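You operate a simulated robot arm through the tools that you are given. There is no shell and no other tool.

You are at the controls of a simulated robot arm. One attempt, no reset.

JOB
Soften the green wax block at its printed heat, turn the bath off and raise the basket.
Fine: basket down and lid on till READY; lid back on the grey mat on the riser.

The check looks at the end state, three seconds after you hand in, the way a careful person would. Anything else that was tipped, shoved, dropped, spilled or broken makes it a failure. Lids that push on must go on centred and level and be pressed home; caps that screw on are set level and turned clockwise until they are tight.

ROBOT AND FRAMES
A 7-joint arm with a two-finger parallel gripper, fixed in place. Base frame: the origin is at the foot of the arm, x ahead of it, y to its left, z up. Lengths are in mm, angles in rad, forces in N, time in s.
With the tool pointing down near the work surface it reaches from about 440 to 920 mm from the base axis. Its first joint turns from -2.496 to 2.496 rad. Payload 3 kg.
The TCP is the grasp point between the finger pads, 30 mm short of the fingertips. In the tool frame z runs along the fingers and y along their closing line. Largest opening 94 mm; finger width 28, thickness 10; the body of the gripper, 50 by 96 mm, starts 55 mm behind the TCP.
Orientation is that of the tool frame in the base frame, as a unit quaternion [w, x, y, z]. With the fingers straight down and closing along the base's y, the tool's x points along the base's -x, its y along +y and its z along -z.

CONTROLS
- The arm moves only by the tool drive_tool. Its argument "increments" is one flat list of numbers, 6 for each row, row after row: the shift along the tool's x, y, z in units of 30 mm (1.0 is 30 mm), then the turn, a rotation vector about the tool's x, y, z in units of 5 degrees (1.0 is 5 degrees). In form: [tx, ty, tz, rx, ry, rz, tx, ty, tz, rx, ry, rz, ...]. A call has 1 to 20 rows; each row shifts and turns the commanded pose from where the row before left it, along the tool's axes as they then stand. "claw" is the gripper command, from -1 (fully open) to 1 (shut), values between in proportion, set as the call begins (left out, the last holds). A call with a number of a shift or a turn outside -1 to 1 is refused whole. Each row takes 0.2 s and may step no farther than 50 mm and 0.15 rad from the row before; otherwise, or with a gripper value out of range, the whole call is refused. A pose out of reach is approached as far as the arm can. The call stops where the force on the tool passes 40 N (or 10 N more than at its start, if that is more) or the arm is blocked; 0.2 s more then pass. Each finger travels about 72 mm/s and halts on what it meets, pressing with about 44 N; the grip force reading is that of the motor and also rises with nothing between the fingers. The clock runs only during rows and for 0.2 s after the last one: add rows that do not move to give the fingers time. It gives the time, the measured TCP pose, the force on the tool (base axes), the opening and the grip force at its end, in the units of the frame above (readings bear some noise), with the torque about the TCP (base axes, N m) and any sound that the robot's microphone picked up.
- Cameras (640 x 400 px; columns grow to the right, rows downward): "scene" is fixed at [219.7, 648.1, 1595]; the picture's right is [-0.54, -0.84, 0.00], its down [-0.72, 0.47, -0.51] and it looks along [0.43, -0.28, -0.86] (base axes); focal length 306 px, centre (320, 200). "wrist" rides on the gripper at [76, 14, -103] in the tool frame; the picture's right is [-0.18, 0.98, 0.00], its down [-0.75, -0.14, -0.64] and it looks along [-0.63, -0.12, 0.77] (tool axes); focal length 243 px, centre (320, 200).
- capture(camera): a new picture of that camera. No time passes.
- pixel_to_xyz(camera, pixels): for up to 12 pixels [column, row] of the newest picture of that camera ("zoom" is the newest enlarged one), the place [x, y, z] in the base frame of the surface seen there, good to about 2 mm. No time passes.
- inspect(camera, box): a new picture of the part [left, top, right, bottom] of that camera's present view, enlarged. No time passes.
- sign_off(): hands the job in; it is judged then, once.

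Open the gripper and draw the arm clear of the work before you hand the job in, unless the task says otherwise.

The tools are called after "Request:" as a command line: name --argument value ..., lists and objects as JSON in quotes. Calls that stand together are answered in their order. drive_tool: Moves the arm, as the interface text tells. Its arguments: {"type":"object","properties":{"increments":{"type":"array","items":{"type":"number"}},"claw":{"type":"number"}},"required":["increments"]} The other tools are called the same way: capture (camera) takes a picture; pixel_to_xyz (camera, pixels) gives the place of the surface under pixels of a picture; inspect (camera, box) takes an enlarged picture of a part of a camera's view; sign_off () hands the job in.

At the start:

```text
clock: 0.0
tcp_pos: [523.3, 328.3, 1204.4]
tool_rot: [0.0, 0.0, 1.0, 0.001]
force: [0.1, -0.2, 0.3]
torque: [-0.02, 0.0, -0.03]
width: 94.3
finger_force: 0.1
```

scene: 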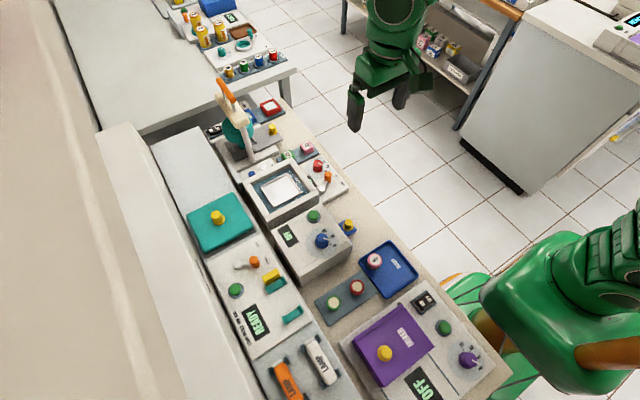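
wrist: 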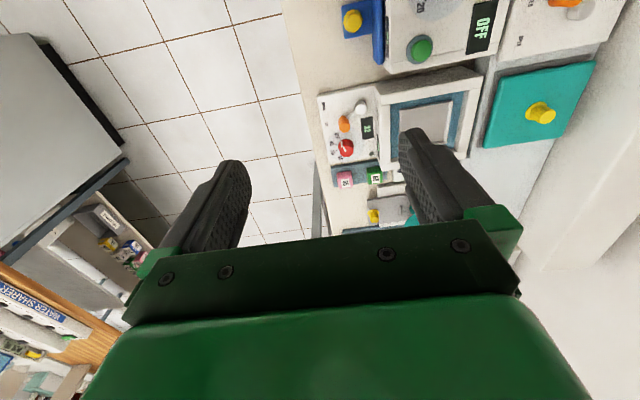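

I start by enlarging the work area in the scene view to identify the bath, lids, blocks and controls.

Request:
inspect --camera "scene" --box '[180, 80, 360, 200]'

Request:
inspect --camera "scene" --box '[180, 190, 340, 300]'

Request:
inspect --camera "scene" --box '[310, 230, 520, 400]'

Request:
inspect --camera "scene" --box '[180, 270, 360, 400]'

Request:
inspect --camera "scene" --box '[150, 0, 310, 110]'

```text
3.33 times, centred on (270, 140) of scene
```

zoom: 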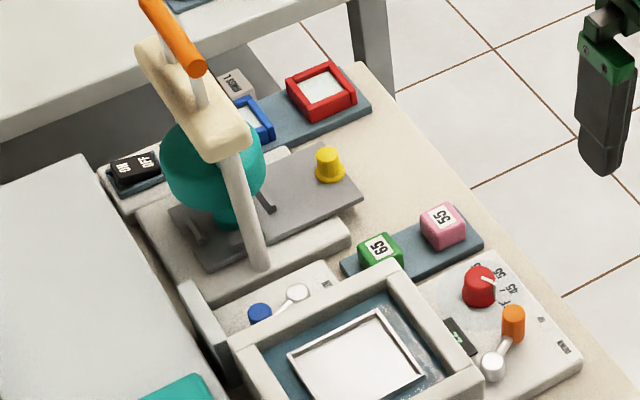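

```text
3.64 times, centred on (260, 245) of scene
```

zoom: 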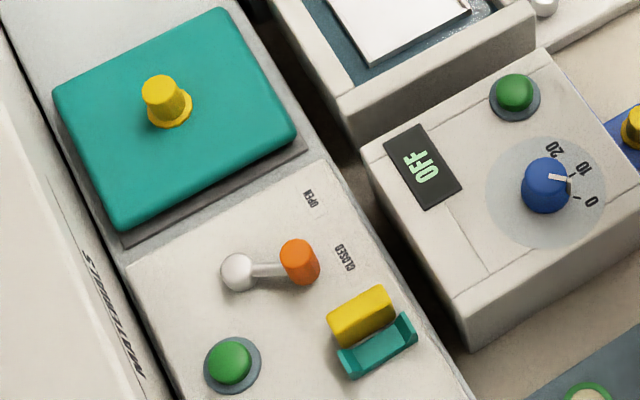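

```text
2.35 times, centred on (415, 315) of scene
```

zoom: 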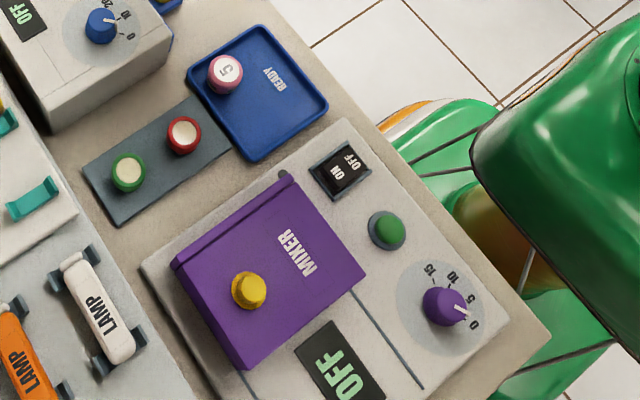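

```text
3.08 times, centred on (270, 335) of scene
```

zoom: 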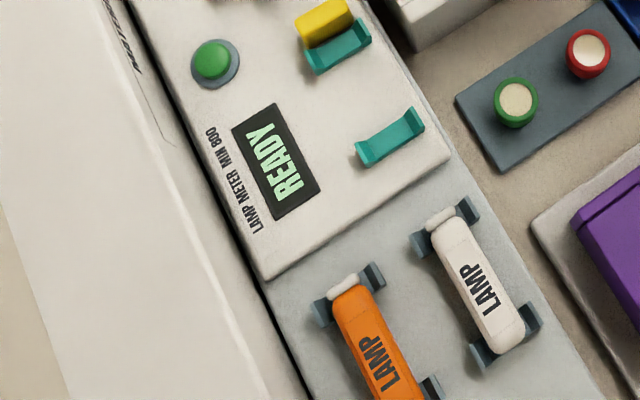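

```text
3.64 times, centred on (230, 55) of scene
```

zoom: 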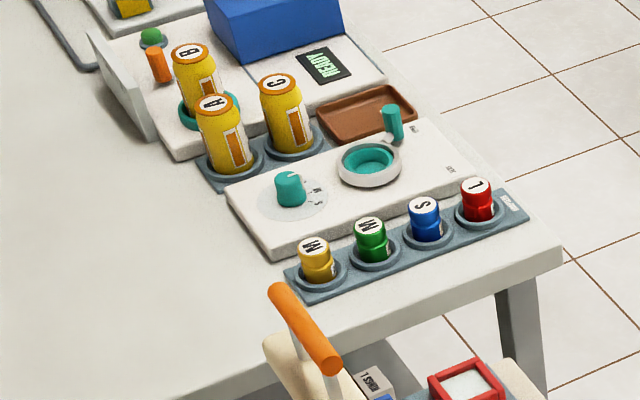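

The bath looks to be the framed basin at about (280,188), with a red dial and two levers, and the teal lid at (217,217) sits on a grey mat. I'll get 3D positions of these features.

Request:
capture --camera "scene"

Request:
pixel_to_xyz --camera "scene" --pixels '[[216, 215], [190, 212], [236, 194], [254, 227], [212, 253], [280, 188], [241, 180], [290, 157], [320, 187], [266, 222], [180, 150], [286, 155]]'

Request:
inspect --camera "scene" --box '[230, 130, 350, 220]'

Request:
inspect --camera "wrist" --box '[310, 60, 500, 240]'

```text
taken
```

scene: 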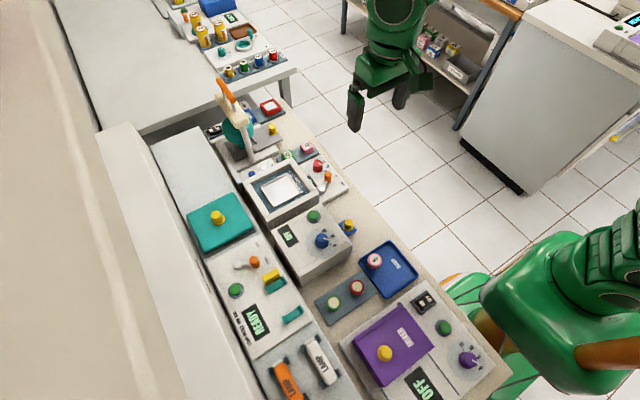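

```text
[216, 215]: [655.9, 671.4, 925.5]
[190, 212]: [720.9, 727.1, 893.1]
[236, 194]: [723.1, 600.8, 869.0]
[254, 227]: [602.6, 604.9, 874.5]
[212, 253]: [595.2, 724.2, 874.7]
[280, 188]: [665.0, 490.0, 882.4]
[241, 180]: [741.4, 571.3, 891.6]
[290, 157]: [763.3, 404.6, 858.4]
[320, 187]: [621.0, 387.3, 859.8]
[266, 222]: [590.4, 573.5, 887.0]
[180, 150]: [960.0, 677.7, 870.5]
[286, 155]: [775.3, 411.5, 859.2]
```

```text
4.44 times, centred on (290, 175) of scene
```

zoom: 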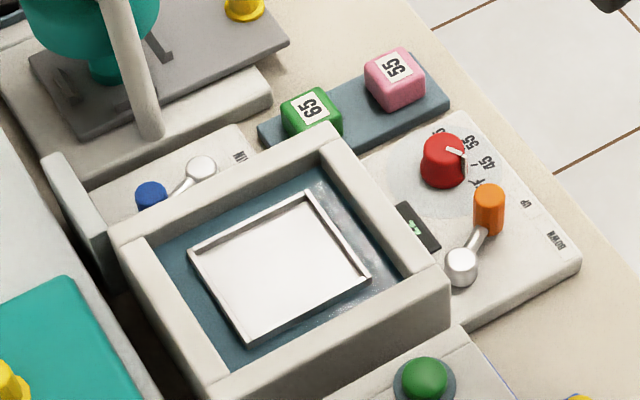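

```text
2.22 times, centred on (405, 150) of wrist
```

zoom: 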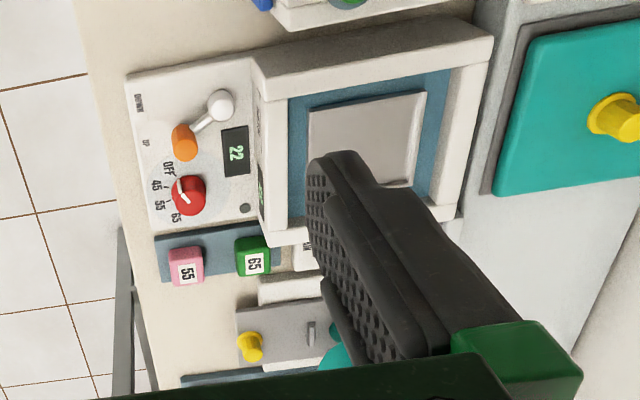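

The wrist zoom shows the green block printed "65", the dial marks OFF/45/55/65, and the orange lever with UP/DOWN. I'll move the arm so the wrist camera sees the bath panel closer up.

Request:
drive_tool --increments '[0.205, 0.745, 0.856, 0, 0, 0, 0.205, 0.745, 0.856, 0, 0, 0, 0.205, 0.745, 0.856, 0, 0, 0, 0.205, 0.745, 0.856, 0, 0, 0, 0.205, 0.745, 0.856, 0, 0, 0, 0.205, 0.745, 0.856, 0, 0, 0]' --claw -1

Request:
capture --camera "wrist"

```text
clock: 1.4
tcp_pos: [484.7, 463.0, 1050.1]
tool_rot: [0.0, -0.001, 1.0, 0.0]
force: [0.1, 0.0, 0.0]
torque: [-0.01, 0.01, 0.03]
width: 94.1
finger_force: 0.0
```

```text
taken
```

wrist: 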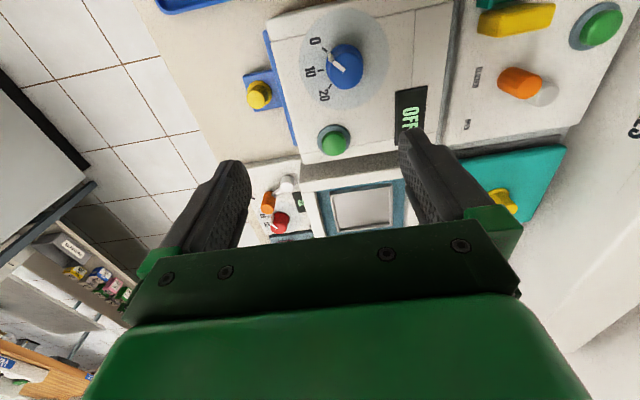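

The bath is hidden low behind the fingers in this view, so the camera needs to be further forward. I'll check where the tall press and other obstacles are first.

Request:
pixel_to_xyz --camera "scene" --pixels '[[222, 82], [234, 97], [232, 105], [246, 118], [240, 130], [252, 160], [272, 128], [314, 216], [322, 240], [348, 225], [300, 272], [270, 105]]'

Request:
drive_tool --increments '[-0.95, 0, 0, 0, 0, 0, -0.95, 0, 0, 0, 0, 0, -0.95, 0, 0, 0, 0, 0, -0.95, 0, 0, 0, 0, 0]'

Request:
capture --camera "wrist"

Request:
inspect --camera "wrist" --box '[200, 0, 420, 140]'

```text
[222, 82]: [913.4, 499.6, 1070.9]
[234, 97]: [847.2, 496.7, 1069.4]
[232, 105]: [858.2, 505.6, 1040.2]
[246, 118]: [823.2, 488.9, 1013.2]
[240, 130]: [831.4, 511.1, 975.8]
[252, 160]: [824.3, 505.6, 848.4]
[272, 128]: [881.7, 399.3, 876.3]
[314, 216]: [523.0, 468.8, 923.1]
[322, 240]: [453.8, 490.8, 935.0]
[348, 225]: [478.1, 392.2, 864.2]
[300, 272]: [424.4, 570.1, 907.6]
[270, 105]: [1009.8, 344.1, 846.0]
```

```text
clock: 2.4
tcp_pos: [602.3, 461.6, 1049.8]
tool_rot: [0.0, 0.0, 1.0, 0.001]
force: [-0.5, 0.2, -1.1]
torque: [0.03, 0.01, 0.05]
width: 94.1
finger_force: 0.1
```

```text
taken
```

wrist: 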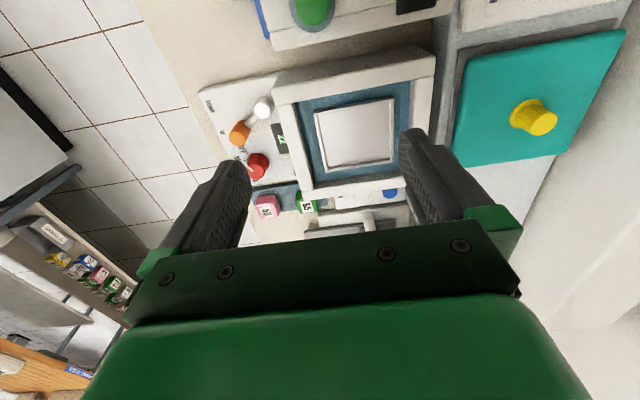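

```text
2.86 times, centred on (310, 70) of wrist
```

zoom: 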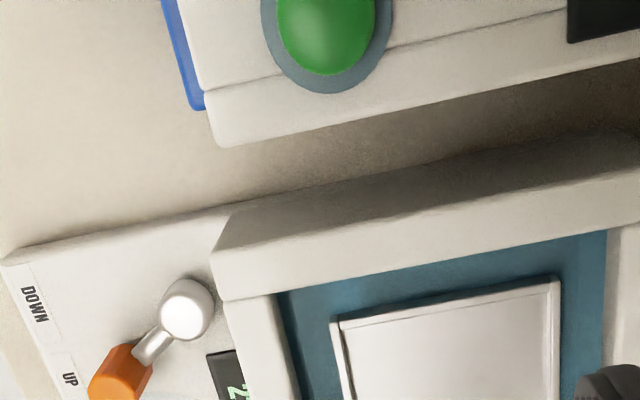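

The bath panel is now at about (245,130) with UP/DOWN lever, but the far controls are still partly hidden. I'll advance 80 mm more at this height, which stays clear of the press at x≥820.

Request:
drive_tool --increments '[-0.9, -0.3, 0, 0, 0, 0, -0.9, -0.3, 0, 0, 0, 0, -0.9, -0.3, 0, 0, 0, 0]'

Request:
capture --camera "wrist"

Request:
inspect --camera "wrist" --box '[180, 0, 440, 170]'

Request:
inspect --camera "wrist" --box '[200, 40, 310, 140]'

Request:
inspect --camera "wrist" --box '[250, 100, 430, 240]'

```text
clock: 3.2
tcp_pos: [682.4, 433.8, 1050.0]
tool_rot: [0.0, -0.001, 1.0, 0.0]
force: [-0.5, -0.3, -0.4]
torque: [0.01, 0.05, 0.01]
width: 94.0
finger_force: 0.1
```

```text
taken
```

wrist: 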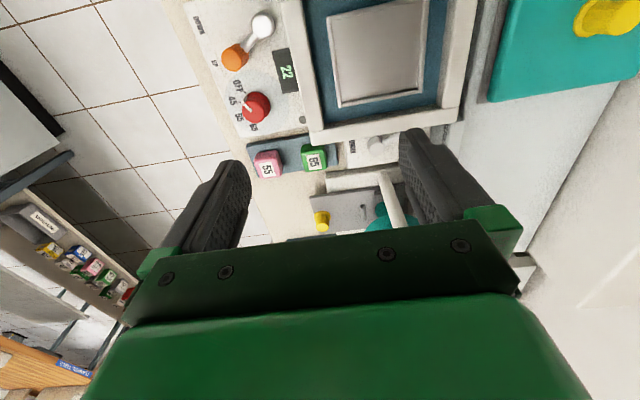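

```text
2.35 times, centred on (310, 85) of wrist
```

zoom: 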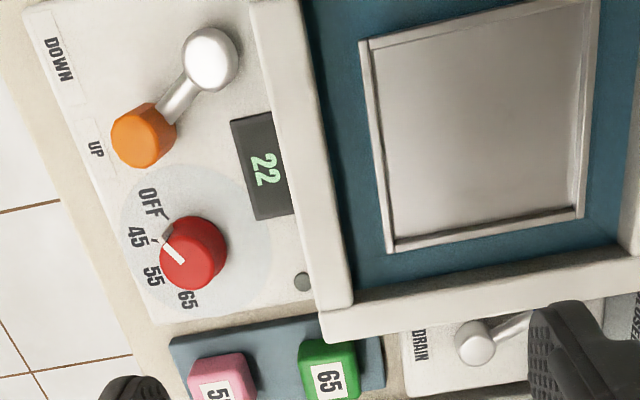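

```text
4.00 times, centred on (255, 90) of wrist
```

zoom: 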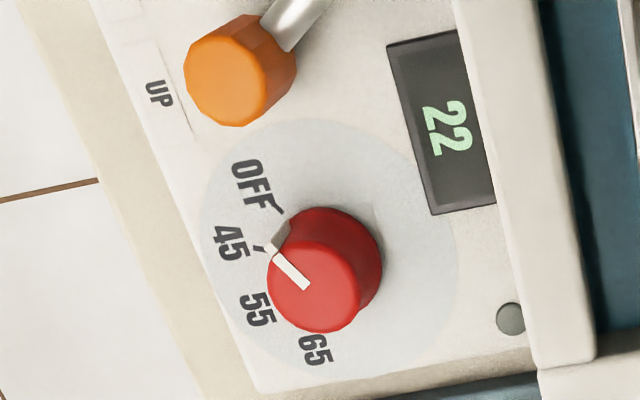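

```text
2.86 times, centred on (340, 170) of wrist
```

zoom: 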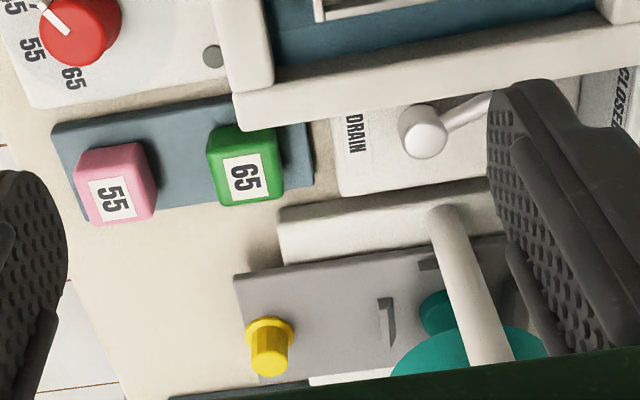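

The wrist view shows: dial (red, 256,105) at OFF, display "22", orange lever (235,57) at UP, DRAIN/CLOSED lever at (378,145), green block "65" at (315,157). I'll take 3D measurements of these.

Request:
capture --camera "wrist"

Request:
pixel_to_xyz --camera "wrist" --pixels '[[314, 150], [306, 146], [324, 146], [315, 166], [315, 172], [267, 157], [256, 102], [250, 112], [235, 57], [262, 25], [375, 50], [300, 150]]'

Request:
inspect --camera "wrist" --box '[270, 120, 360, 190]'

Request:
pixel_to_xyz --camera "zoom" --pixels '[[235, 170], [395, 170], [240, 240], [395, 245], [320, 180], [320, 300], [245, 330], [390, 325], [180, 250], [180, 120], [440, 300], [560, 200]]'

```text
taken
```

wrist: 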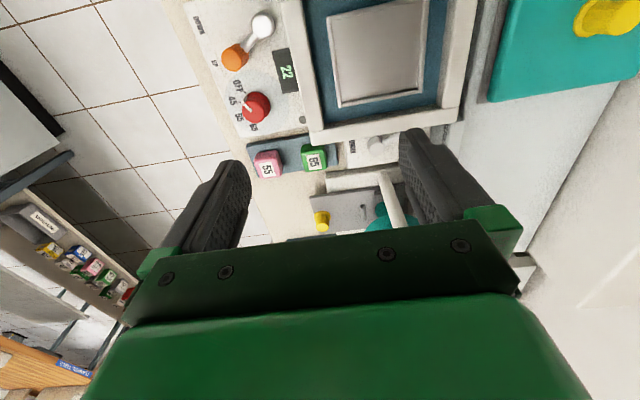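

```text
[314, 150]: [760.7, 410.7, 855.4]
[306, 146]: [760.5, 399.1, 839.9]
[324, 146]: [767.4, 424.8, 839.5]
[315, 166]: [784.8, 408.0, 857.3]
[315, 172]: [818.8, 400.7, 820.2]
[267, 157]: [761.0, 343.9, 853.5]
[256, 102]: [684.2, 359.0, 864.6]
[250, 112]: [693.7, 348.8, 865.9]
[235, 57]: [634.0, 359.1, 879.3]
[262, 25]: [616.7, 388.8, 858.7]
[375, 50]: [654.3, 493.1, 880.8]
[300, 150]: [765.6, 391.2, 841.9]
```

```text
5.71 times, centred on (315, 155) of wrist
```

zoom: 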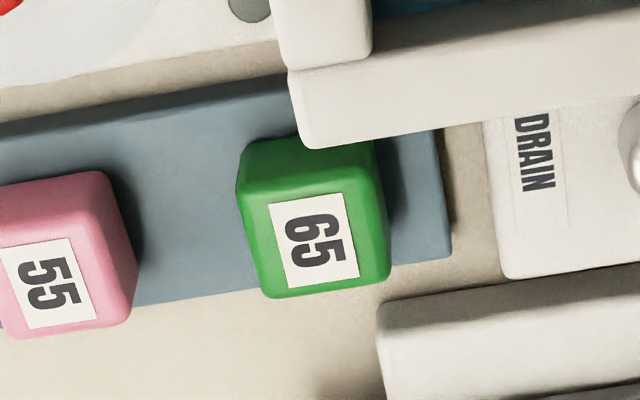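

```text
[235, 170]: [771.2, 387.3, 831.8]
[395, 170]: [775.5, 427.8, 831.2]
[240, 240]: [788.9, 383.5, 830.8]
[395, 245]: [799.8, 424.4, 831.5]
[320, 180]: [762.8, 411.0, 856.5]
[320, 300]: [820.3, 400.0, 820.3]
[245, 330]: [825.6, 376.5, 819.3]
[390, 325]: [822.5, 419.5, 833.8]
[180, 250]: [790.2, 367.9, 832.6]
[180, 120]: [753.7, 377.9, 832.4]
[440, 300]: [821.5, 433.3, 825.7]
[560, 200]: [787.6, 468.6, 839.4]
```

The green block is confirmed "65", about a 27 mm cube with its top at z≈856 on a shelf at z≈832. Now I measure the bath rim, basket and lid in the scene view.

Request:
inspect --camera "scene" --box '[230, 150, 340, 230]'

Request:
pixel_to_xyz --camera "zoom" --pixels '[[110, 175], [355, 55], [460, 205], [200, 340], [180, 220], [330, 120], [400, 220], [240, 310], [290, 220], [150, 230], [300, 90], [270, 240]]'

```text
5.00 times, centred on (285, 190) of scene
```

zoom: 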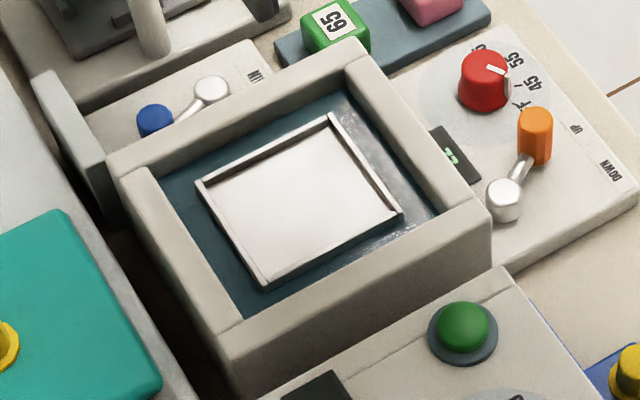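

```text
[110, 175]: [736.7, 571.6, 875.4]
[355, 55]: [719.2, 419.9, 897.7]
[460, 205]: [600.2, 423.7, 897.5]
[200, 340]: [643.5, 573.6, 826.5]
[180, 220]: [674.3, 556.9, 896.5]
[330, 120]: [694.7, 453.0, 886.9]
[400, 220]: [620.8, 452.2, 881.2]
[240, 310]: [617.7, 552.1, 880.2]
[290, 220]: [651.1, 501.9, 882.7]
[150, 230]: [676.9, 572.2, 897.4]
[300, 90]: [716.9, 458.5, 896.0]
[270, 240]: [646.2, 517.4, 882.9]
```

I'll measure the dial markings and knob, plus the orange lever and pivot, using an enlarged wrist view.

Request:
inspect --camera "wrist" --box '[180, 0, 320, 140]'

Request:
pixel_to_xyz --camera "zoom" --pixels '[[182, 239], [164, 273], [194, 255], [205, 287], [165, 330], [210, 352], [178, 292], [206, 260], [238, 312], [212, 330], [235, 240], [260, 300]]'

Request:
pixel_to_xyz --camera "zoom" --pixels '[[165, 240], [150, 300], [60, 60], [110, 180], [235, 75], [160, 160], [150, 180], [200, 110], [290, 200], [350, 330], [200, 300], [215, 300]]'

```text
2.86 times, centred on (250, 70) of wrist
```

zoom: 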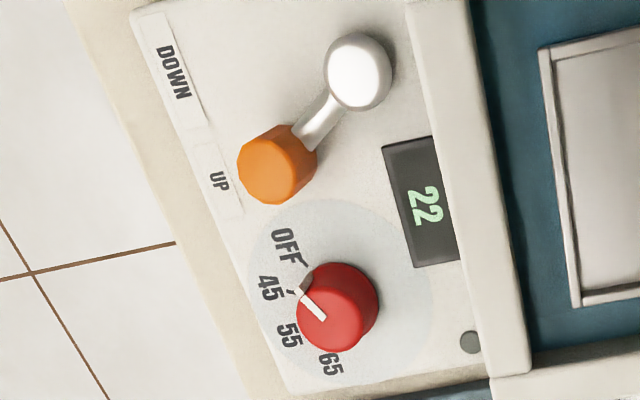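

```text
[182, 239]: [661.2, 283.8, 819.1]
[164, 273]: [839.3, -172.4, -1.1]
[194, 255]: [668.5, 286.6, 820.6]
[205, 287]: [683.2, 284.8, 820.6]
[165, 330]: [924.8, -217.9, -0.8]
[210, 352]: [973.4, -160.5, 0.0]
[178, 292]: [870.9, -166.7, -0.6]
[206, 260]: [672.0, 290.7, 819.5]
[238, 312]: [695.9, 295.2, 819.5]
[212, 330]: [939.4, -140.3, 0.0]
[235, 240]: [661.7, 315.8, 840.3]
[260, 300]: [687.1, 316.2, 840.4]
```

```text
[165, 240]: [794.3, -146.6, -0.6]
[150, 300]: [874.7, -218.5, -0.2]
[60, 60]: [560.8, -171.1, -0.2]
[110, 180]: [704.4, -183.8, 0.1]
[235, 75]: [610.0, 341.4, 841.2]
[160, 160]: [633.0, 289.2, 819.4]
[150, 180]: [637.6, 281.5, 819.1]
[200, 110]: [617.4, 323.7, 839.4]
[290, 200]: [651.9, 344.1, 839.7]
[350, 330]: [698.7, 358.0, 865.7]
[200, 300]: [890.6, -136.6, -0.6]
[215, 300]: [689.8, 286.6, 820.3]
```

Now that I see this zoom, I query the true pixel positions: ticks (305,263), (293,293), label 55 (288,336), 65 (330,363), the knob, lever knob (277,167) and pivot (358,70).

Request:
pixel_to_xyz --camera "zoom" --pixels '[[305, 263], [292, 293], [285, 245], [270, 288], [288, 336], [330, 363], [300, 342], [340, 345], [325, 318], [303, 292], [330, 280], [365, 300]]'

Request:
pixel_to_xyz --camera "zoom" --pixels '[[265, 165], [277, 150], [300, 180], [358, 75], [358, 50], [320, 125], [172, 75], [218, 180], [345, 320], [312, 330], [335, 310], [380, 300]]'

Request:
inspect --camera "wrist" --box '[225, 75, 305, 135]'

```text
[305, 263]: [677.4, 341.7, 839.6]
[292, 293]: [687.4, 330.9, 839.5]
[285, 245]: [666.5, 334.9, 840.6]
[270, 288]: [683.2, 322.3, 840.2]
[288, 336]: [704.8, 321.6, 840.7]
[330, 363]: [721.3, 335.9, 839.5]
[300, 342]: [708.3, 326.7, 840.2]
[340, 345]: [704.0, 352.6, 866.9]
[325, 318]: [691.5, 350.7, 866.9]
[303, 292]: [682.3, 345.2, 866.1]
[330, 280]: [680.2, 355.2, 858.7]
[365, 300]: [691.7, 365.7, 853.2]
```

```text
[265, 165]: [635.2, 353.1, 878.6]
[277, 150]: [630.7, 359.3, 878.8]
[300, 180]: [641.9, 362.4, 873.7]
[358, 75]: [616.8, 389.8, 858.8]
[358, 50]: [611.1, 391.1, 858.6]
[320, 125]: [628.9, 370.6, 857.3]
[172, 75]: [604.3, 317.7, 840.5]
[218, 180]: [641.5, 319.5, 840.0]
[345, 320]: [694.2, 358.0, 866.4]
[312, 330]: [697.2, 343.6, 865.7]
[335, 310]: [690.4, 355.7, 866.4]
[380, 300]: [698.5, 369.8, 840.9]
```

```text
6.67 times, centred on (265, 105) of wrist
```

zoom: 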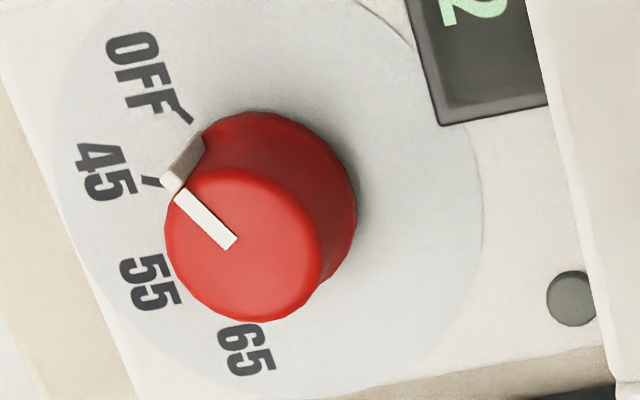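

This zoom shows the knob's top face centred near (245,243) with pointer from (232,242) to (180,195). I query these for a precise centre and angle.

Request:
pixel_to_xyz --camera "zoom" --pixels '[[245, 243], [172, 235], [318, 240], [240, 173], [245, 317], [185, 197], [232, 242], [178, 107], [190, 121], [145, 180], [158, 184], [245, 350]]'

Request:
pixel_to_xyz --camera "zoom" --pixels '[[138, 72], [105, 172], [148, 282], [345, 240], [350, 200], [330, 280], [60, 200], [470, 250], [280, 20], [390, 350], [200, 150], [180, 175]]'

```text
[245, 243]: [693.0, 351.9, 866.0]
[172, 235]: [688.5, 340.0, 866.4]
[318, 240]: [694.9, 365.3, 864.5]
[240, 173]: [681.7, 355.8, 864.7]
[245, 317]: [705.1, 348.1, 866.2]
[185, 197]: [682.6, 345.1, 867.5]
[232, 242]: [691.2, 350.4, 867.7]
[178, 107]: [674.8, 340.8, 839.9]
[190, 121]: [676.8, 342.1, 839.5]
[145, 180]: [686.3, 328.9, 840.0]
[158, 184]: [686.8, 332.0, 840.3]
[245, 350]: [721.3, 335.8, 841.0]
```

```text
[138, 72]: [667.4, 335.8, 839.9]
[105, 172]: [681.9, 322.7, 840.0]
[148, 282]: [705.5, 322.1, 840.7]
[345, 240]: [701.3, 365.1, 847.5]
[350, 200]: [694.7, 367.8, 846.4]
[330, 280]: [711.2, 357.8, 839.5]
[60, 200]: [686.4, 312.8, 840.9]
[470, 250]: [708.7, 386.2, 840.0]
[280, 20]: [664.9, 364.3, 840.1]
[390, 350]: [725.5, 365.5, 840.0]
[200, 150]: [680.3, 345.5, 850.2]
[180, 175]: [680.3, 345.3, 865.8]
```

The knob centre is about (693,352), radius 13, with ticks at roughly -147° (OFF), -107° (45), -68° (55), -30° (65), so +120° CCW from OFF to 65. Next I measure the lid and mat.

Request:
inspect --camera "scene" --box '[180, 180, 270, 260]'

Request:
capture --camera "scene"

```text
5.00 times, centred on (225, 220) of scene
```

zoom: 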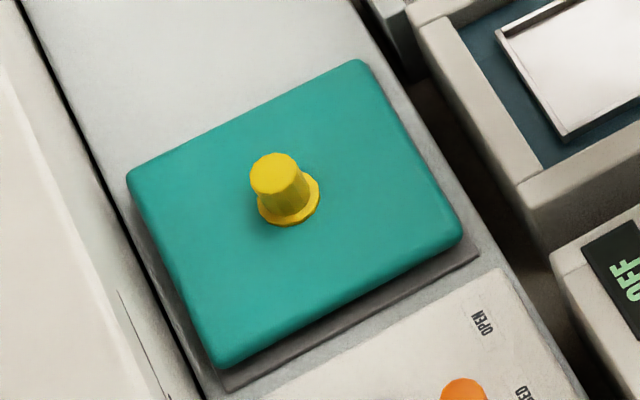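

```text
taken
```

scene: 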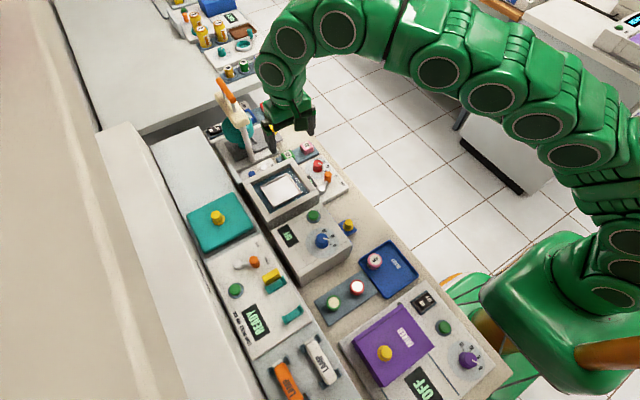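

I query lid corners, knob and mat pixels from a fresh zoom of the lid.

Request:
inspect --camera "scene" --box '[180, 180, 270, 260]'

Request:
pixel_to_xyz --camera "zoom" --pixels '[[137, 183], [357, 67], [450, 234], [218, 350], [273, 172], [252, 172], [296, 175], [310, 195], [290, 222], [300, 340], [235, 380], [470, 255]]'

Request:
pixel_to_xyz --camera "zoom" --pixels '[[180, 160], [300, 98], [400, 140], [430, 190], [400, 262], [300, 312], [150, 230], [190, 300], [225, 386], [478, 258], [200, 60], [180, 310]]'

```text
5.00 times, centred on (225, 220) of scene
```

zoom: 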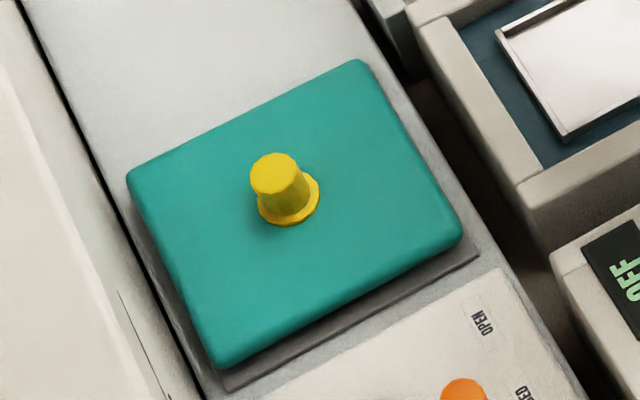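

```text
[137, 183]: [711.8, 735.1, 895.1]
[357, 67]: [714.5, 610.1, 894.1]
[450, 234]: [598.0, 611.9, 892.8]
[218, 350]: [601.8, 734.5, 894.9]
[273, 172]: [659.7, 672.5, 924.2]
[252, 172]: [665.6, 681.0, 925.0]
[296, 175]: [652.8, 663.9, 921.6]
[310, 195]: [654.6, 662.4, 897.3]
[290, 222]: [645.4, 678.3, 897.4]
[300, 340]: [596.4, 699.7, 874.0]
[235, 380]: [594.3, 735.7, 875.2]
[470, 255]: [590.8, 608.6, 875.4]
```

```text
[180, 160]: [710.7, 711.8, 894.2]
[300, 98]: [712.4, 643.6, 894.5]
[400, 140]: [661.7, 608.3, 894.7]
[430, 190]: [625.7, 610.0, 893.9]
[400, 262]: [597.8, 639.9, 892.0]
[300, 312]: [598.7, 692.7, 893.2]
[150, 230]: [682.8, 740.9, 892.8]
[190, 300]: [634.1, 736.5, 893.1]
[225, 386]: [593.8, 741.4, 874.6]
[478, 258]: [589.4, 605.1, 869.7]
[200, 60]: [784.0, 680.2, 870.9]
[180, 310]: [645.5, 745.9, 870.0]
```

Lid spans x≈597–716, y≈607–739 (centre ≈ (656.5,673)), top z≈894 on mat z≈874. Now I zoom on the bath to find its rim and opening edges.

Request:
inspect --camera "scene" --box '[235, 150, 335, 230]'

Request:
pixel_to_xyz --camera "zoom" --pixels '[[115, 165], [355, 45], [483, 208], [225, 345], [163, 180], [340, 95], [440, 212], [240, 315], [150, 172], [350, 80], [455, 205], [232, 330]]'

```text
5.00 times, centred on (285, 190) of scene
```

zoom: 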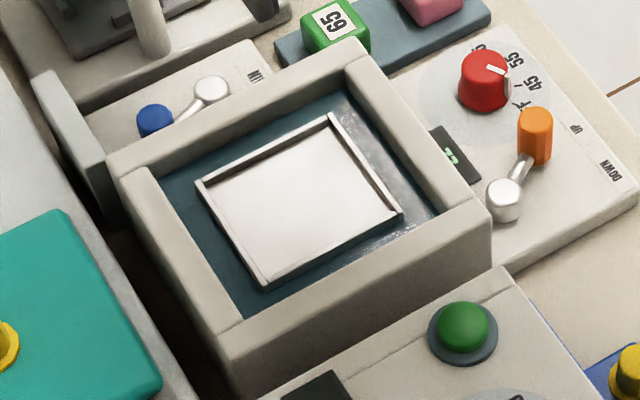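

```text
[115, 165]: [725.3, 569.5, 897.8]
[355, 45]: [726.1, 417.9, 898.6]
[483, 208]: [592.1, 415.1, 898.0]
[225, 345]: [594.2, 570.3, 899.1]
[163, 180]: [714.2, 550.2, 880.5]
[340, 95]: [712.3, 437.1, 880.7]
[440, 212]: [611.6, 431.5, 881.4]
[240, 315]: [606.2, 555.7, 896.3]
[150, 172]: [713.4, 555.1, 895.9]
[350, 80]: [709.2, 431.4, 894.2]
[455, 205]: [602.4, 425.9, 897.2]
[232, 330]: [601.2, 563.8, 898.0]
```

I'll scan across each bath wall with pixel rows to find the edges where height changes.

Request:
pixel_to_xyz --camera "zoom" --pixels '[[240, 98], [240, 102], [240, 106], [240, 110], [240, 114], [240, 118], [240, 122], [240, 126], [240, 130], [240, 134], [240, 138], [240, 142]]'

Request:
pixel_to_xyz --camera "zoom" --pixels '[[350, 240], [350, 246], [350, 252], [350, 256], [350, 260], [350, 264], [350, 268], [350, 272], [350, 276], [350, 280], [350, 284], [350, 288]]'

Request:
pixel_to_xyz --camera "zoom" --pixels '[[140, 250], [150, 250], [158, 250], [162, 250], [166, 250], [170, 250], [174, 250], [178, 250], [182, 250], [188, 250], [194, 250], [200, 250]]'

Request:
pixel_to_xyz --camera "zoom" --pixels '[[370, 130], [376, 130], [380, 130], [384, 130], [388, 130], [392, 130], [400, 130], [408, 130], [412, 130], [416, 130], [420, 130], [424, 130]]'

Request:
pixel_to_xyz --camera "zoom" --pixels '[[200, 182], [205, 190], [332, 117], [336, 124], [400, 213], [396, 208], [266, 285], [268, 276], [300, 200], [350, 200], [270, 160], [250, 220]]'

```text
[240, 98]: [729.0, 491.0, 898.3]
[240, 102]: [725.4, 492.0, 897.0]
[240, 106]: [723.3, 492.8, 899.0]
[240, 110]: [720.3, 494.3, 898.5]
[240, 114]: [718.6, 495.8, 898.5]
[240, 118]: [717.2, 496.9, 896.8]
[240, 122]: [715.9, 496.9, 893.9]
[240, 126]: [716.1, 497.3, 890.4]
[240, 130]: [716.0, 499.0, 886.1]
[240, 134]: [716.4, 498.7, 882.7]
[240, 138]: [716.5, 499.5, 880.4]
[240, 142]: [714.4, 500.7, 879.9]
```

```text
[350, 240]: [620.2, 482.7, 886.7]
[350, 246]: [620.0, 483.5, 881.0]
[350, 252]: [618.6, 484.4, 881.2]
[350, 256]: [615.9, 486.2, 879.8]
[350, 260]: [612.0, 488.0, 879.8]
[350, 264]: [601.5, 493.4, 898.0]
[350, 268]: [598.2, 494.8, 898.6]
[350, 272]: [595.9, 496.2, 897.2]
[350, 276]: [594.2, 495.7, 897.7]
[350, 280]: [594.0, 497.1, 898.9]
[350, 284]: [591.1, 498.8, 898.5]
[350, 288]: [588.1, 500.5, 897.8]
```

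```text
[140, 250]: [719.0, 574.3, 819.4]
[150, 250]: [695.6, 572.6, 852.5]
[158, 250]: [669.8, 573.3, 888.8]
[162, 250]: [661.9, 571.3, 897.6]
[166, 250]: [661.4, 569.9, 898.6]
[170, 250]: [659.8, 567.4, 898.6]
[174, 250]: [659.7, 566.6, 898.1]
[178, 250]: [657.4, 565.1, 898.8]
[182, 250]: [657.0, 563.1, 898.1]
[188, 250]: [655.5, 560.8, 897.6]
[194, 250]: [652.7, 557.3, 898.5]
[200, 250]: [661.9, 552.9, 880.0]
```

```text
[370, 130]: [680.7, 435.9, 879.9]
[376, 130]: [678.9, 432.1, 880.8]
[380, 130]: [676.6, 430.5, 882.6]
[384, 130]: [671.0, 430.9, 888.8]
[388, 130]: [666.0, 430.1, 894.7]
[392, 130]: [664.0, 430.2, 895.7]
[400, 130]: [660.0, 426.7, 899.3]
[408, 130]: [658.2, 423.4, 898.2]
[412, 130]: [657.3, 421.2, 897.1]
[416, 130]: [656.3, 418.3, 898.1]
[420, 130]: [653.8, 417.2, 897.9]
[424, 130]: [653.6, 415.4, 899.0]
```

```text
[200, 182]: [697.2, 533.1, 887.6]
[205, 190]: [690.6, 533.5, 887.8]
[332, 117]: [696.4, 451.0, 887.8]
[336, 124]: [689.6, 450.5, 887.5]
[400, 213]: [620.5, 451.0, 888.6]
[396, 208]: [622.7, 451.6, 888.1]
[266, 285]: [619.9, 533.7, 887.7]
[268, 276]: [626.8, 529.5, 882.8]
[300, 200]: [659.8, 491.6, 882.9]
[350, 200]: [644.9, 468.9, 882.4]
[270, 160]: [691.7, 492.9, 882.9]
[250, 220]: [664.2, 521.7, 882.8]
```

Bath opening is about x 603.5–716.3, y 430.4–556.5, rim z≈898; basket is x 620–697, y 451–533.6, floor z≈882.8. Now scanning the lid edges with the same method.

Request:
inspect --camera "scene" --box '[180, 180, 270, 260]'

Request:
pixel_to_xyz --camera "zoom" --pixels '[[245, 108], [245, 112], [245, 116], [245, 118], [245, 120], [245, 122], [245, 124], [245, 128], [245, 134], [245, 140], [245, 150], [245, 160]]'

Request:
pixel_to_xyz --camera "zoom" --pixels '[[340, 270], [340, 280], [340, 286], [340, 290], [340, 294], [340, 298], [340, 302], [340, 306], [340, 310], [340, 316], [340, 322], [340, 330]]'

Request:
pixel_to_xyz --camera "zoom" --pixels '[[140, 260], [146, 260], [150, 260], [154, 260], [158, 260], [162, 260], [166, 260], [170, 260], [174, 260], [178, 260], [184, 260], [190, 260]]'

Request:
pixel_to_xyz --camera "zoom" --pixels '[[390, 150], [396, 150], [400, 150], [404, 150], [408, 150], [410, 150], [412, 150], [414, 150], [416, 150], [418, 150], [422, 150], [428, 150]]'

Request:
pixel_to_xyz --camera "zoom" --pixels '[[252, 165], [262, 157], [285, 155], [296, 165], [260, 190], [285, 190], [273, 172], [262, 215], [318, 185], [300, 220], [275, 224], [320, 200]]'

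```text
5.00 times, centred on (225, 220) of scene
```

zoom: 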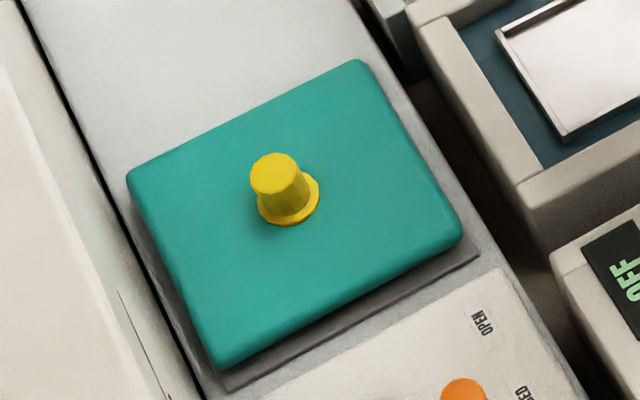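

```text
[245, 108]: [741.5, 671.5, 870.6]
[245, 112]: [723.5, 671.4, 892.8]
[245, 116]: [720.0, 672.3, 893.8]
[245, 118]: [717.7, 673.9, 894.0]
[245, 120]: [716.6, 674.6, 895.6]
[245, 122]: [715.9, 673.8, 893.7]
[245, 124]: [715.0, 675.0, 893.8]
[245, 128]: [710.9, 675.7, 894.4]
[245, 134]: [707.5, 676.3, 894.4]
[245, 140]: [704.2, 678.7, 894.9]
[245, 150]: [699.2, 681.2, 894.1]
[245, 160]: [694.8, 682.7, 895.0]
```

```text
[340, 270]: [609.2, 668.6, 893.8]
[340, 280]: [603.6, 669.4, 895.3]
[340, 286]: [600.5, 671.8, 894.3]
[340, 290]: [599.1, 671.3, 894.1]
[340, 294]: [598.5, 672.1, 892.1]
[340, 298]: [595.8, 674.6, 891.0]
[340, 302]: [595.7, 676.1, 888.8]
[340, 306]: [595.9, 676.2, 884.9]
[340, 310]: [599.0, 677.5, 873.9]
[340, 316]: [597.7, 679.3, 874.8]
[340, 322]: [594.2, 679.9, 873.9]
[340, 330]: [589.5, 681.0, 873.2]
```

```text
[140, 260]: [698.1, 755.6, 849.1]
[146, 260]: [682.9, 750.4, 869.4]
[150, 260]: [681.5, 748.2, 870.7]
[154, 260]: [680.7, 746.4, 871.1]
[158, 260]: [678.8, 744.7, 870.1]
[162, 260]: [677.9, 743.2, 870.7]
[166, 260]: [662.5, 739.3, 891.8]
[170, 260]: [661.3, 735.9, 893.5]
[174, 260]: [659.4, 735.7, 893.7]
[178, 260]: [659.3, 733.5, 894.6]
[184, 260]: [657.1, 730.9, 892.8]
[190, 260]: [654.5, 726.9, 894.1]
```

```text
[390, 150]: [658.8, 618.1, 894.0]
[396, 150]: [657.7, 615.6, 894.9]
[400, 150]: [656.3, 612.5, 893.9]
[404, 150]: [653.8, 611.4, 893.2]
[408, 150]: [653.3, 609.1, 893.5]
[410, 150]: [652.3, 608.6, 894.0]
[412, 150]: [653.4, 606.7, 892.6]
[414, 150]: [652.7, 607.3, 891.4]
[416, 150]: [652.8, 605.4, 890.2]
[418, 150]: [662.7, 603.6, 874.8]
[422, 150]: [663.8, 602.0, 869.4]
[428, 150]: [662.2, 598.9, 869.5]
```

```text
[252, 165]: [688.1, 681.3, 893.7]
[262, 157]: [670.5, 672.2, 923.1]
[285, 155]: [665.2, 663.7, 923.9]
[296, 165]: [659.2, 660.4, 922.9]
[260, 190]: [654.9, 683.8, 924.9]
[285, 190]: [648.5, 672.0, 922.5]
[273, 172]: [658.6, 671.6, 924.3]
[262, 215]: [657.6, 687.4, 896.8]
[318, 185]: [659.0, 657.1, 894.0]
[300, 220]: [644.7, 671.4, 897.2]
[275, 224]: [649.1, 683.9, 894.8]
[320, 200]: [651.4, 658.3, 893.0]
```

Lid measures about x 595.7–722, y 605–739.5 (centre ≈ (659,672)), knob ≈22 mm dia with top z≈924. Now I measure the green block precisely in the scene view.

Request:
inspect --camera "scene" --box '[265, 135, 325, 175]'

Request:
inspect --camera "wrist" --box '[285, 130, 345, 180]'

```text
10.00 times, centred on (295, 155) of scene
```

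zoom: 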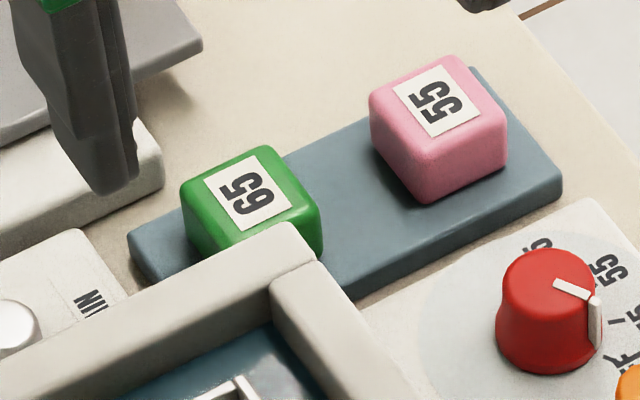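

```text
8.00 times, centred on (315, 155) of wrist
```

zoom: 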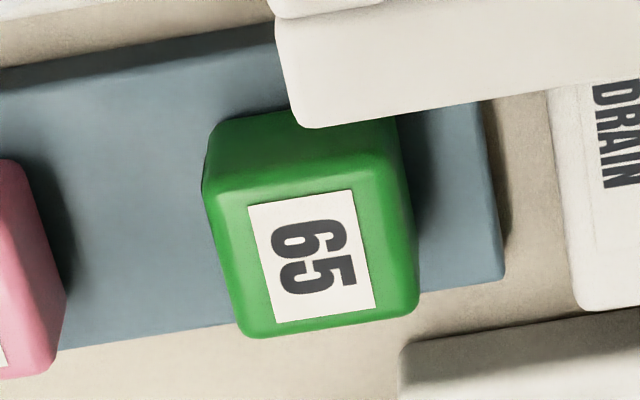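

In the wrist zoom the block's top face spans roughly (220,195) to (415,325). I query edge points for the exact centre.

Request:
pixel_to_xyz --camera "zoom" --pixels '[[222, 240], [232, 250], [240, 260], [312, 258], [405, 245], [410, 255], [416, 270], [305, 185], [308, 195], [330, 318], [332, 326], [334, 330]]'

Request:
pixel_to_xyz --camera "zoom" --pixels '[[300, 125], [300, 150], [300, 170], [210, 180], [215, 140], [410, 180], [340, 120], [350, 100], [50, 180], [40, 240], [20, 200], [310, 60]]'

```text
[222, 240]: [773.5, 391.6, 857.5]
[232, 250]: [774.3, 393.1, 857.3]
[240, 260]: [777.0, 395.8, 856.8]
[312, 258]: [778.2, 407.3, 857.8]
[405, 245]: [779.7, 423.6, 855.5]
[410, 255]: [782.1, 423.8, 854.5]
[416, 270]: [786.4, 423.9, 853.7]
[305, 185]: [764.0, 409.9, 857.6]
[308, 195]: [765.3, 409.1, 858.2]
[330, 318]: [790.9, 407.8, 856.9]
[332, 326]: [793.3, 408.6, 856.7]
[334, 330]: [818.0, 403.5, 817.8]
```

```text
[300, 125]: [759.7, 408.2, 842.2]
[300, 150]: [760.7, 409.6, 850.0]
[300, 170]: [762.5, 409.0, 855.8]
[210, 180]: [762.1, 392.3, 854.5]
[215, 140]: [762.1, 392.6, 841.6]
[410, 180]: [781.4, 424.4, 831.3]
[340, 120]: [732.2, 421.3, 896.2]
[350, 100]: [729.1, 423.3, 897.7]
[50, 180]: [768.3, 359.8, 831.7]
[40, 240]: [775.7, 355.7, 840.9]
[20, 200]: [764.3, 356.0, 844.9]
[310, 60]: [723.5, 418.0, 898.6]
```

The block spans x 760–794, y 391.5–424.5 (centre (777,408)), top z≈857.5. I set the opening to ~56 mm (to clear the pink block) and move above it at z≈960.

Request:
drive_tool --increments '[-0.788, -0.215, 0.25, 0, 0, 0, -0.788, -0.215, 0.25, 0, 0, 0, -0.788, -0.215, 0.25, 0, 0, 0, -0.788, -0.215, 0.25, 0, 0, 0, 0, 0, 0.666, 0, 0, 0, 0, 0, 0.666, 0, 0, 0, 0, 0, 0.666, 0, 0, 0]' --claw -0.19

Request:
capture --camera "wrist"

Request:
capture --camera "scene"

Request:
inspect --camera "scene" --box '[230, 90, 340, 180]'

```text
clock: 4.8
tcp_pos: [776.1, 409.3, 960.7]
tool_rot: [0.0, 0.001, 1.0, 0.0]
force: [-0.4, 0.1, 0.1]
torque: [0.03, 0.0, -0.02]
width: 56.0
finger_force: 0.0
```

```text
taken
```

wrist: 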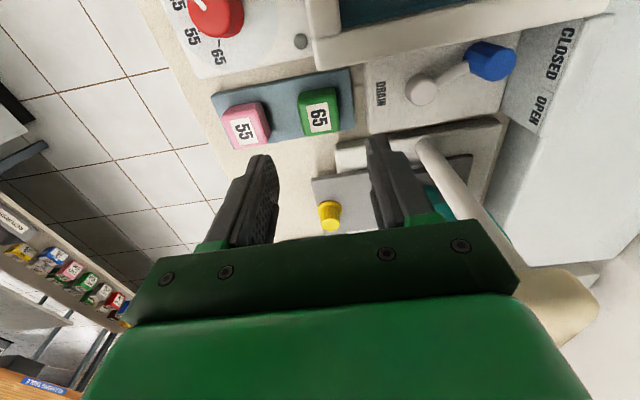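

```text
taken
```

scene: 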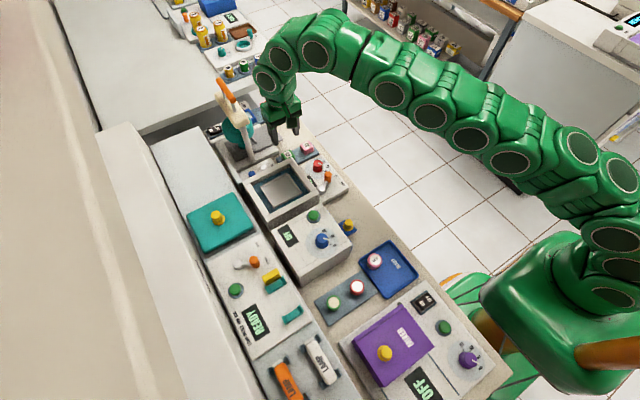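

```text
4.44 times, centred on (285, 135) of scene
```

zoom: 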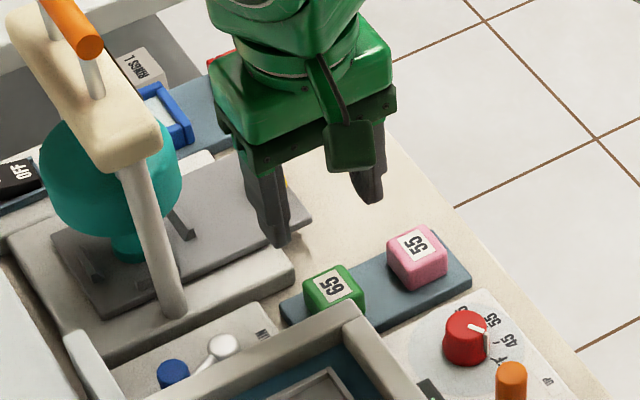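

The gripper hangs clear of the press, with the block centred between fingers in plan. I descend 95 mm so the fingertips end about 4 mm above the shelf.

Request:
drive_tool --increments '[-0.03, -0.04, 0.7, 0, 0, 0, 0, 0, 0.7, 0, 0, 0, 0, 0, 0.7, 0, 0, 0, 0, 0, 0.5, 0, 0, 0, 0, 0, 0.5, 0, 0, 0]'

Request:
capture --camera "wrist"

Request:
inspect --camera "scene" --box '[250, 100, 340, 180]'

```text
clock: 6.0
tcp_pos: [776.3, 408.5, 867.4]
tool_rot: [-0.002, 0.0, 1.0, -0.001]
force: [0.3, -0.4, 0.2]
torque: [0.01, 0.0, 0.01]
width: 55.8
finger_force: 0.1
```

```text
taken
```

wrist: 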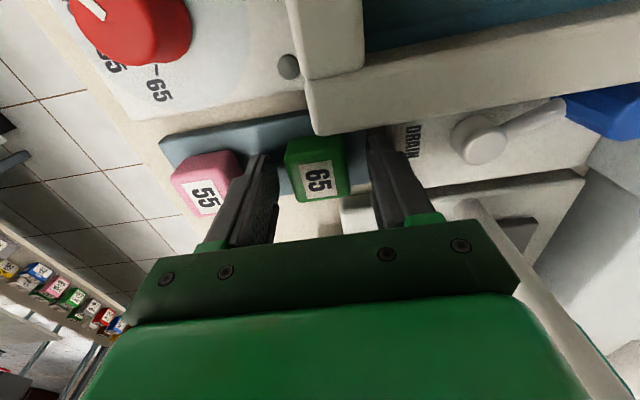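

```text
5.00 times, centred on (295, 140) of scene
```

zoom: 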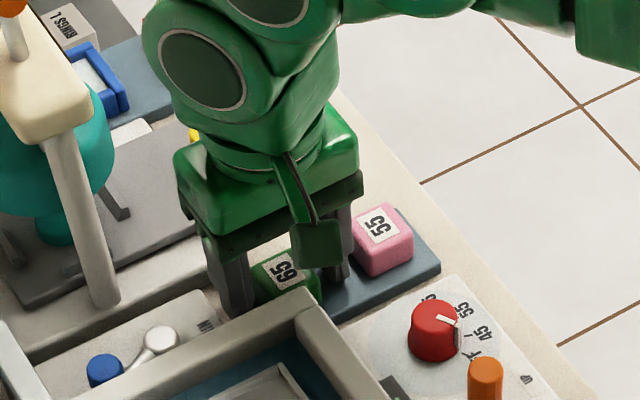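

The block sits between the fingers (seen at (317,170)) with the tips at z≈837. I close on it gently.

Request:
drive_tool --increments '[0, 0, 0, 0, 0, 0, 0, 0, 0, 0, 0, 0, 0, 0, 0, 0, 0, 0]' --claw 0.5

```text
clock: 6.8
tcp_pos: [778.7, 410.3, 867.2]
tool_rot: [0.001, 0.0, 1.0, 0.0]
force: [0.9, 1.0, -0.4]
torque: [0.0, 0.0, -0.01]
width: 32.6
finger_force: 43.9
```

Gripped at 32.6 mm with 44 N. I lift to z≈960 and carry it over the basket centre (659,492).

Request:
drive_tool --increments '[0, 0, -0.4, 0, 0, 0, 0, 0, -0.7, 0, 0, 0, 0, 0, -0.7, 0, 0, 0, 0, 0, -0.7, 0, 0, 0, 0, 0, -0.6, 0, 0, 0, 0.664, 0.456, 0, 0, 0, 0, 0.664, 0.456, 0, 0, 0, 0, 0.664, 0.456, 0, 0, 0, 0, 0.664, 0.456, 0, 0, 0, 0, 0.664, 0.456, 0, 0, 0, 0, 0.664, 0.456, 0, 0, 0, 0]'

Request:
capture --camera "wrist"

Request:
capture --camera "scene"

```text
clock: 9.2
tcp_pos: [657.3, 490.8, 960.1]
tool_rot: [0.0, 0.0, 1.0, 0.0]
force: [0.9, -0.4, -0.2]
torque: [0.03, 0.02, 0.03]
width: 23.7
finger_force: 0.0
```

```text
taken
```

wrist: 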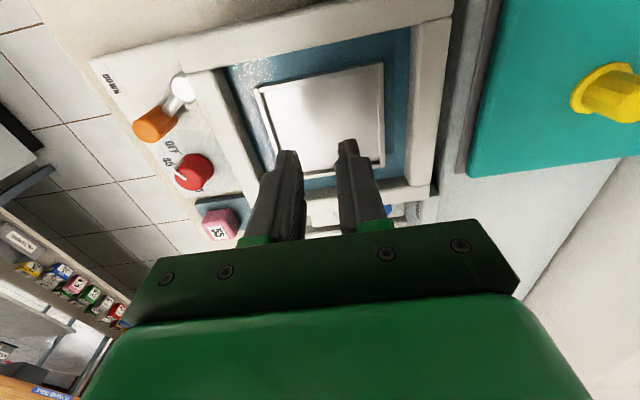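

```text
taken
```

scene: 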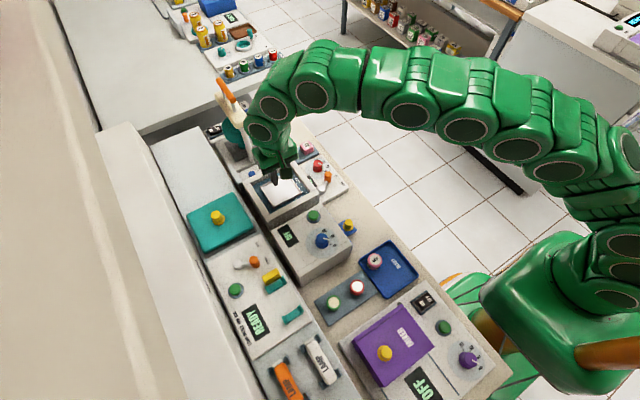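

The width is 23.7 with no grip force: the block slipped out. I look for where it went.

Request:
inspect --camera "scene" --box '[250, 110, 350, 190]'

Request:
inspect --camera "wrist" --box '[180, 140, 440, 260]'

```text
5.00 times, centred on (300, 150) of scene
```

zoom: 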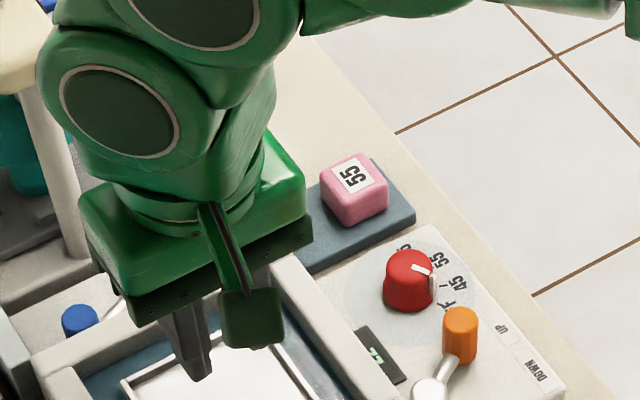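

```text
2.46 times, centred on (310, 200) of wrist
```

zoom: 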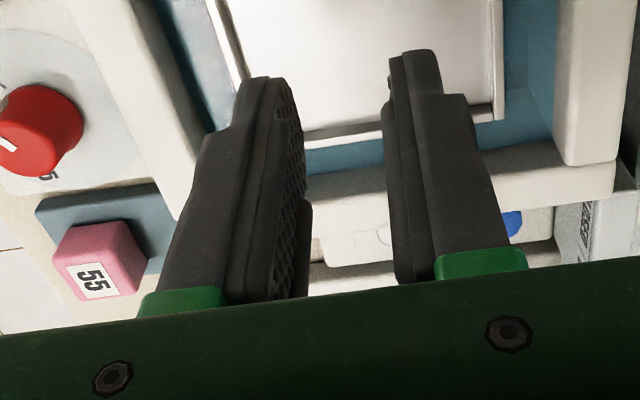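

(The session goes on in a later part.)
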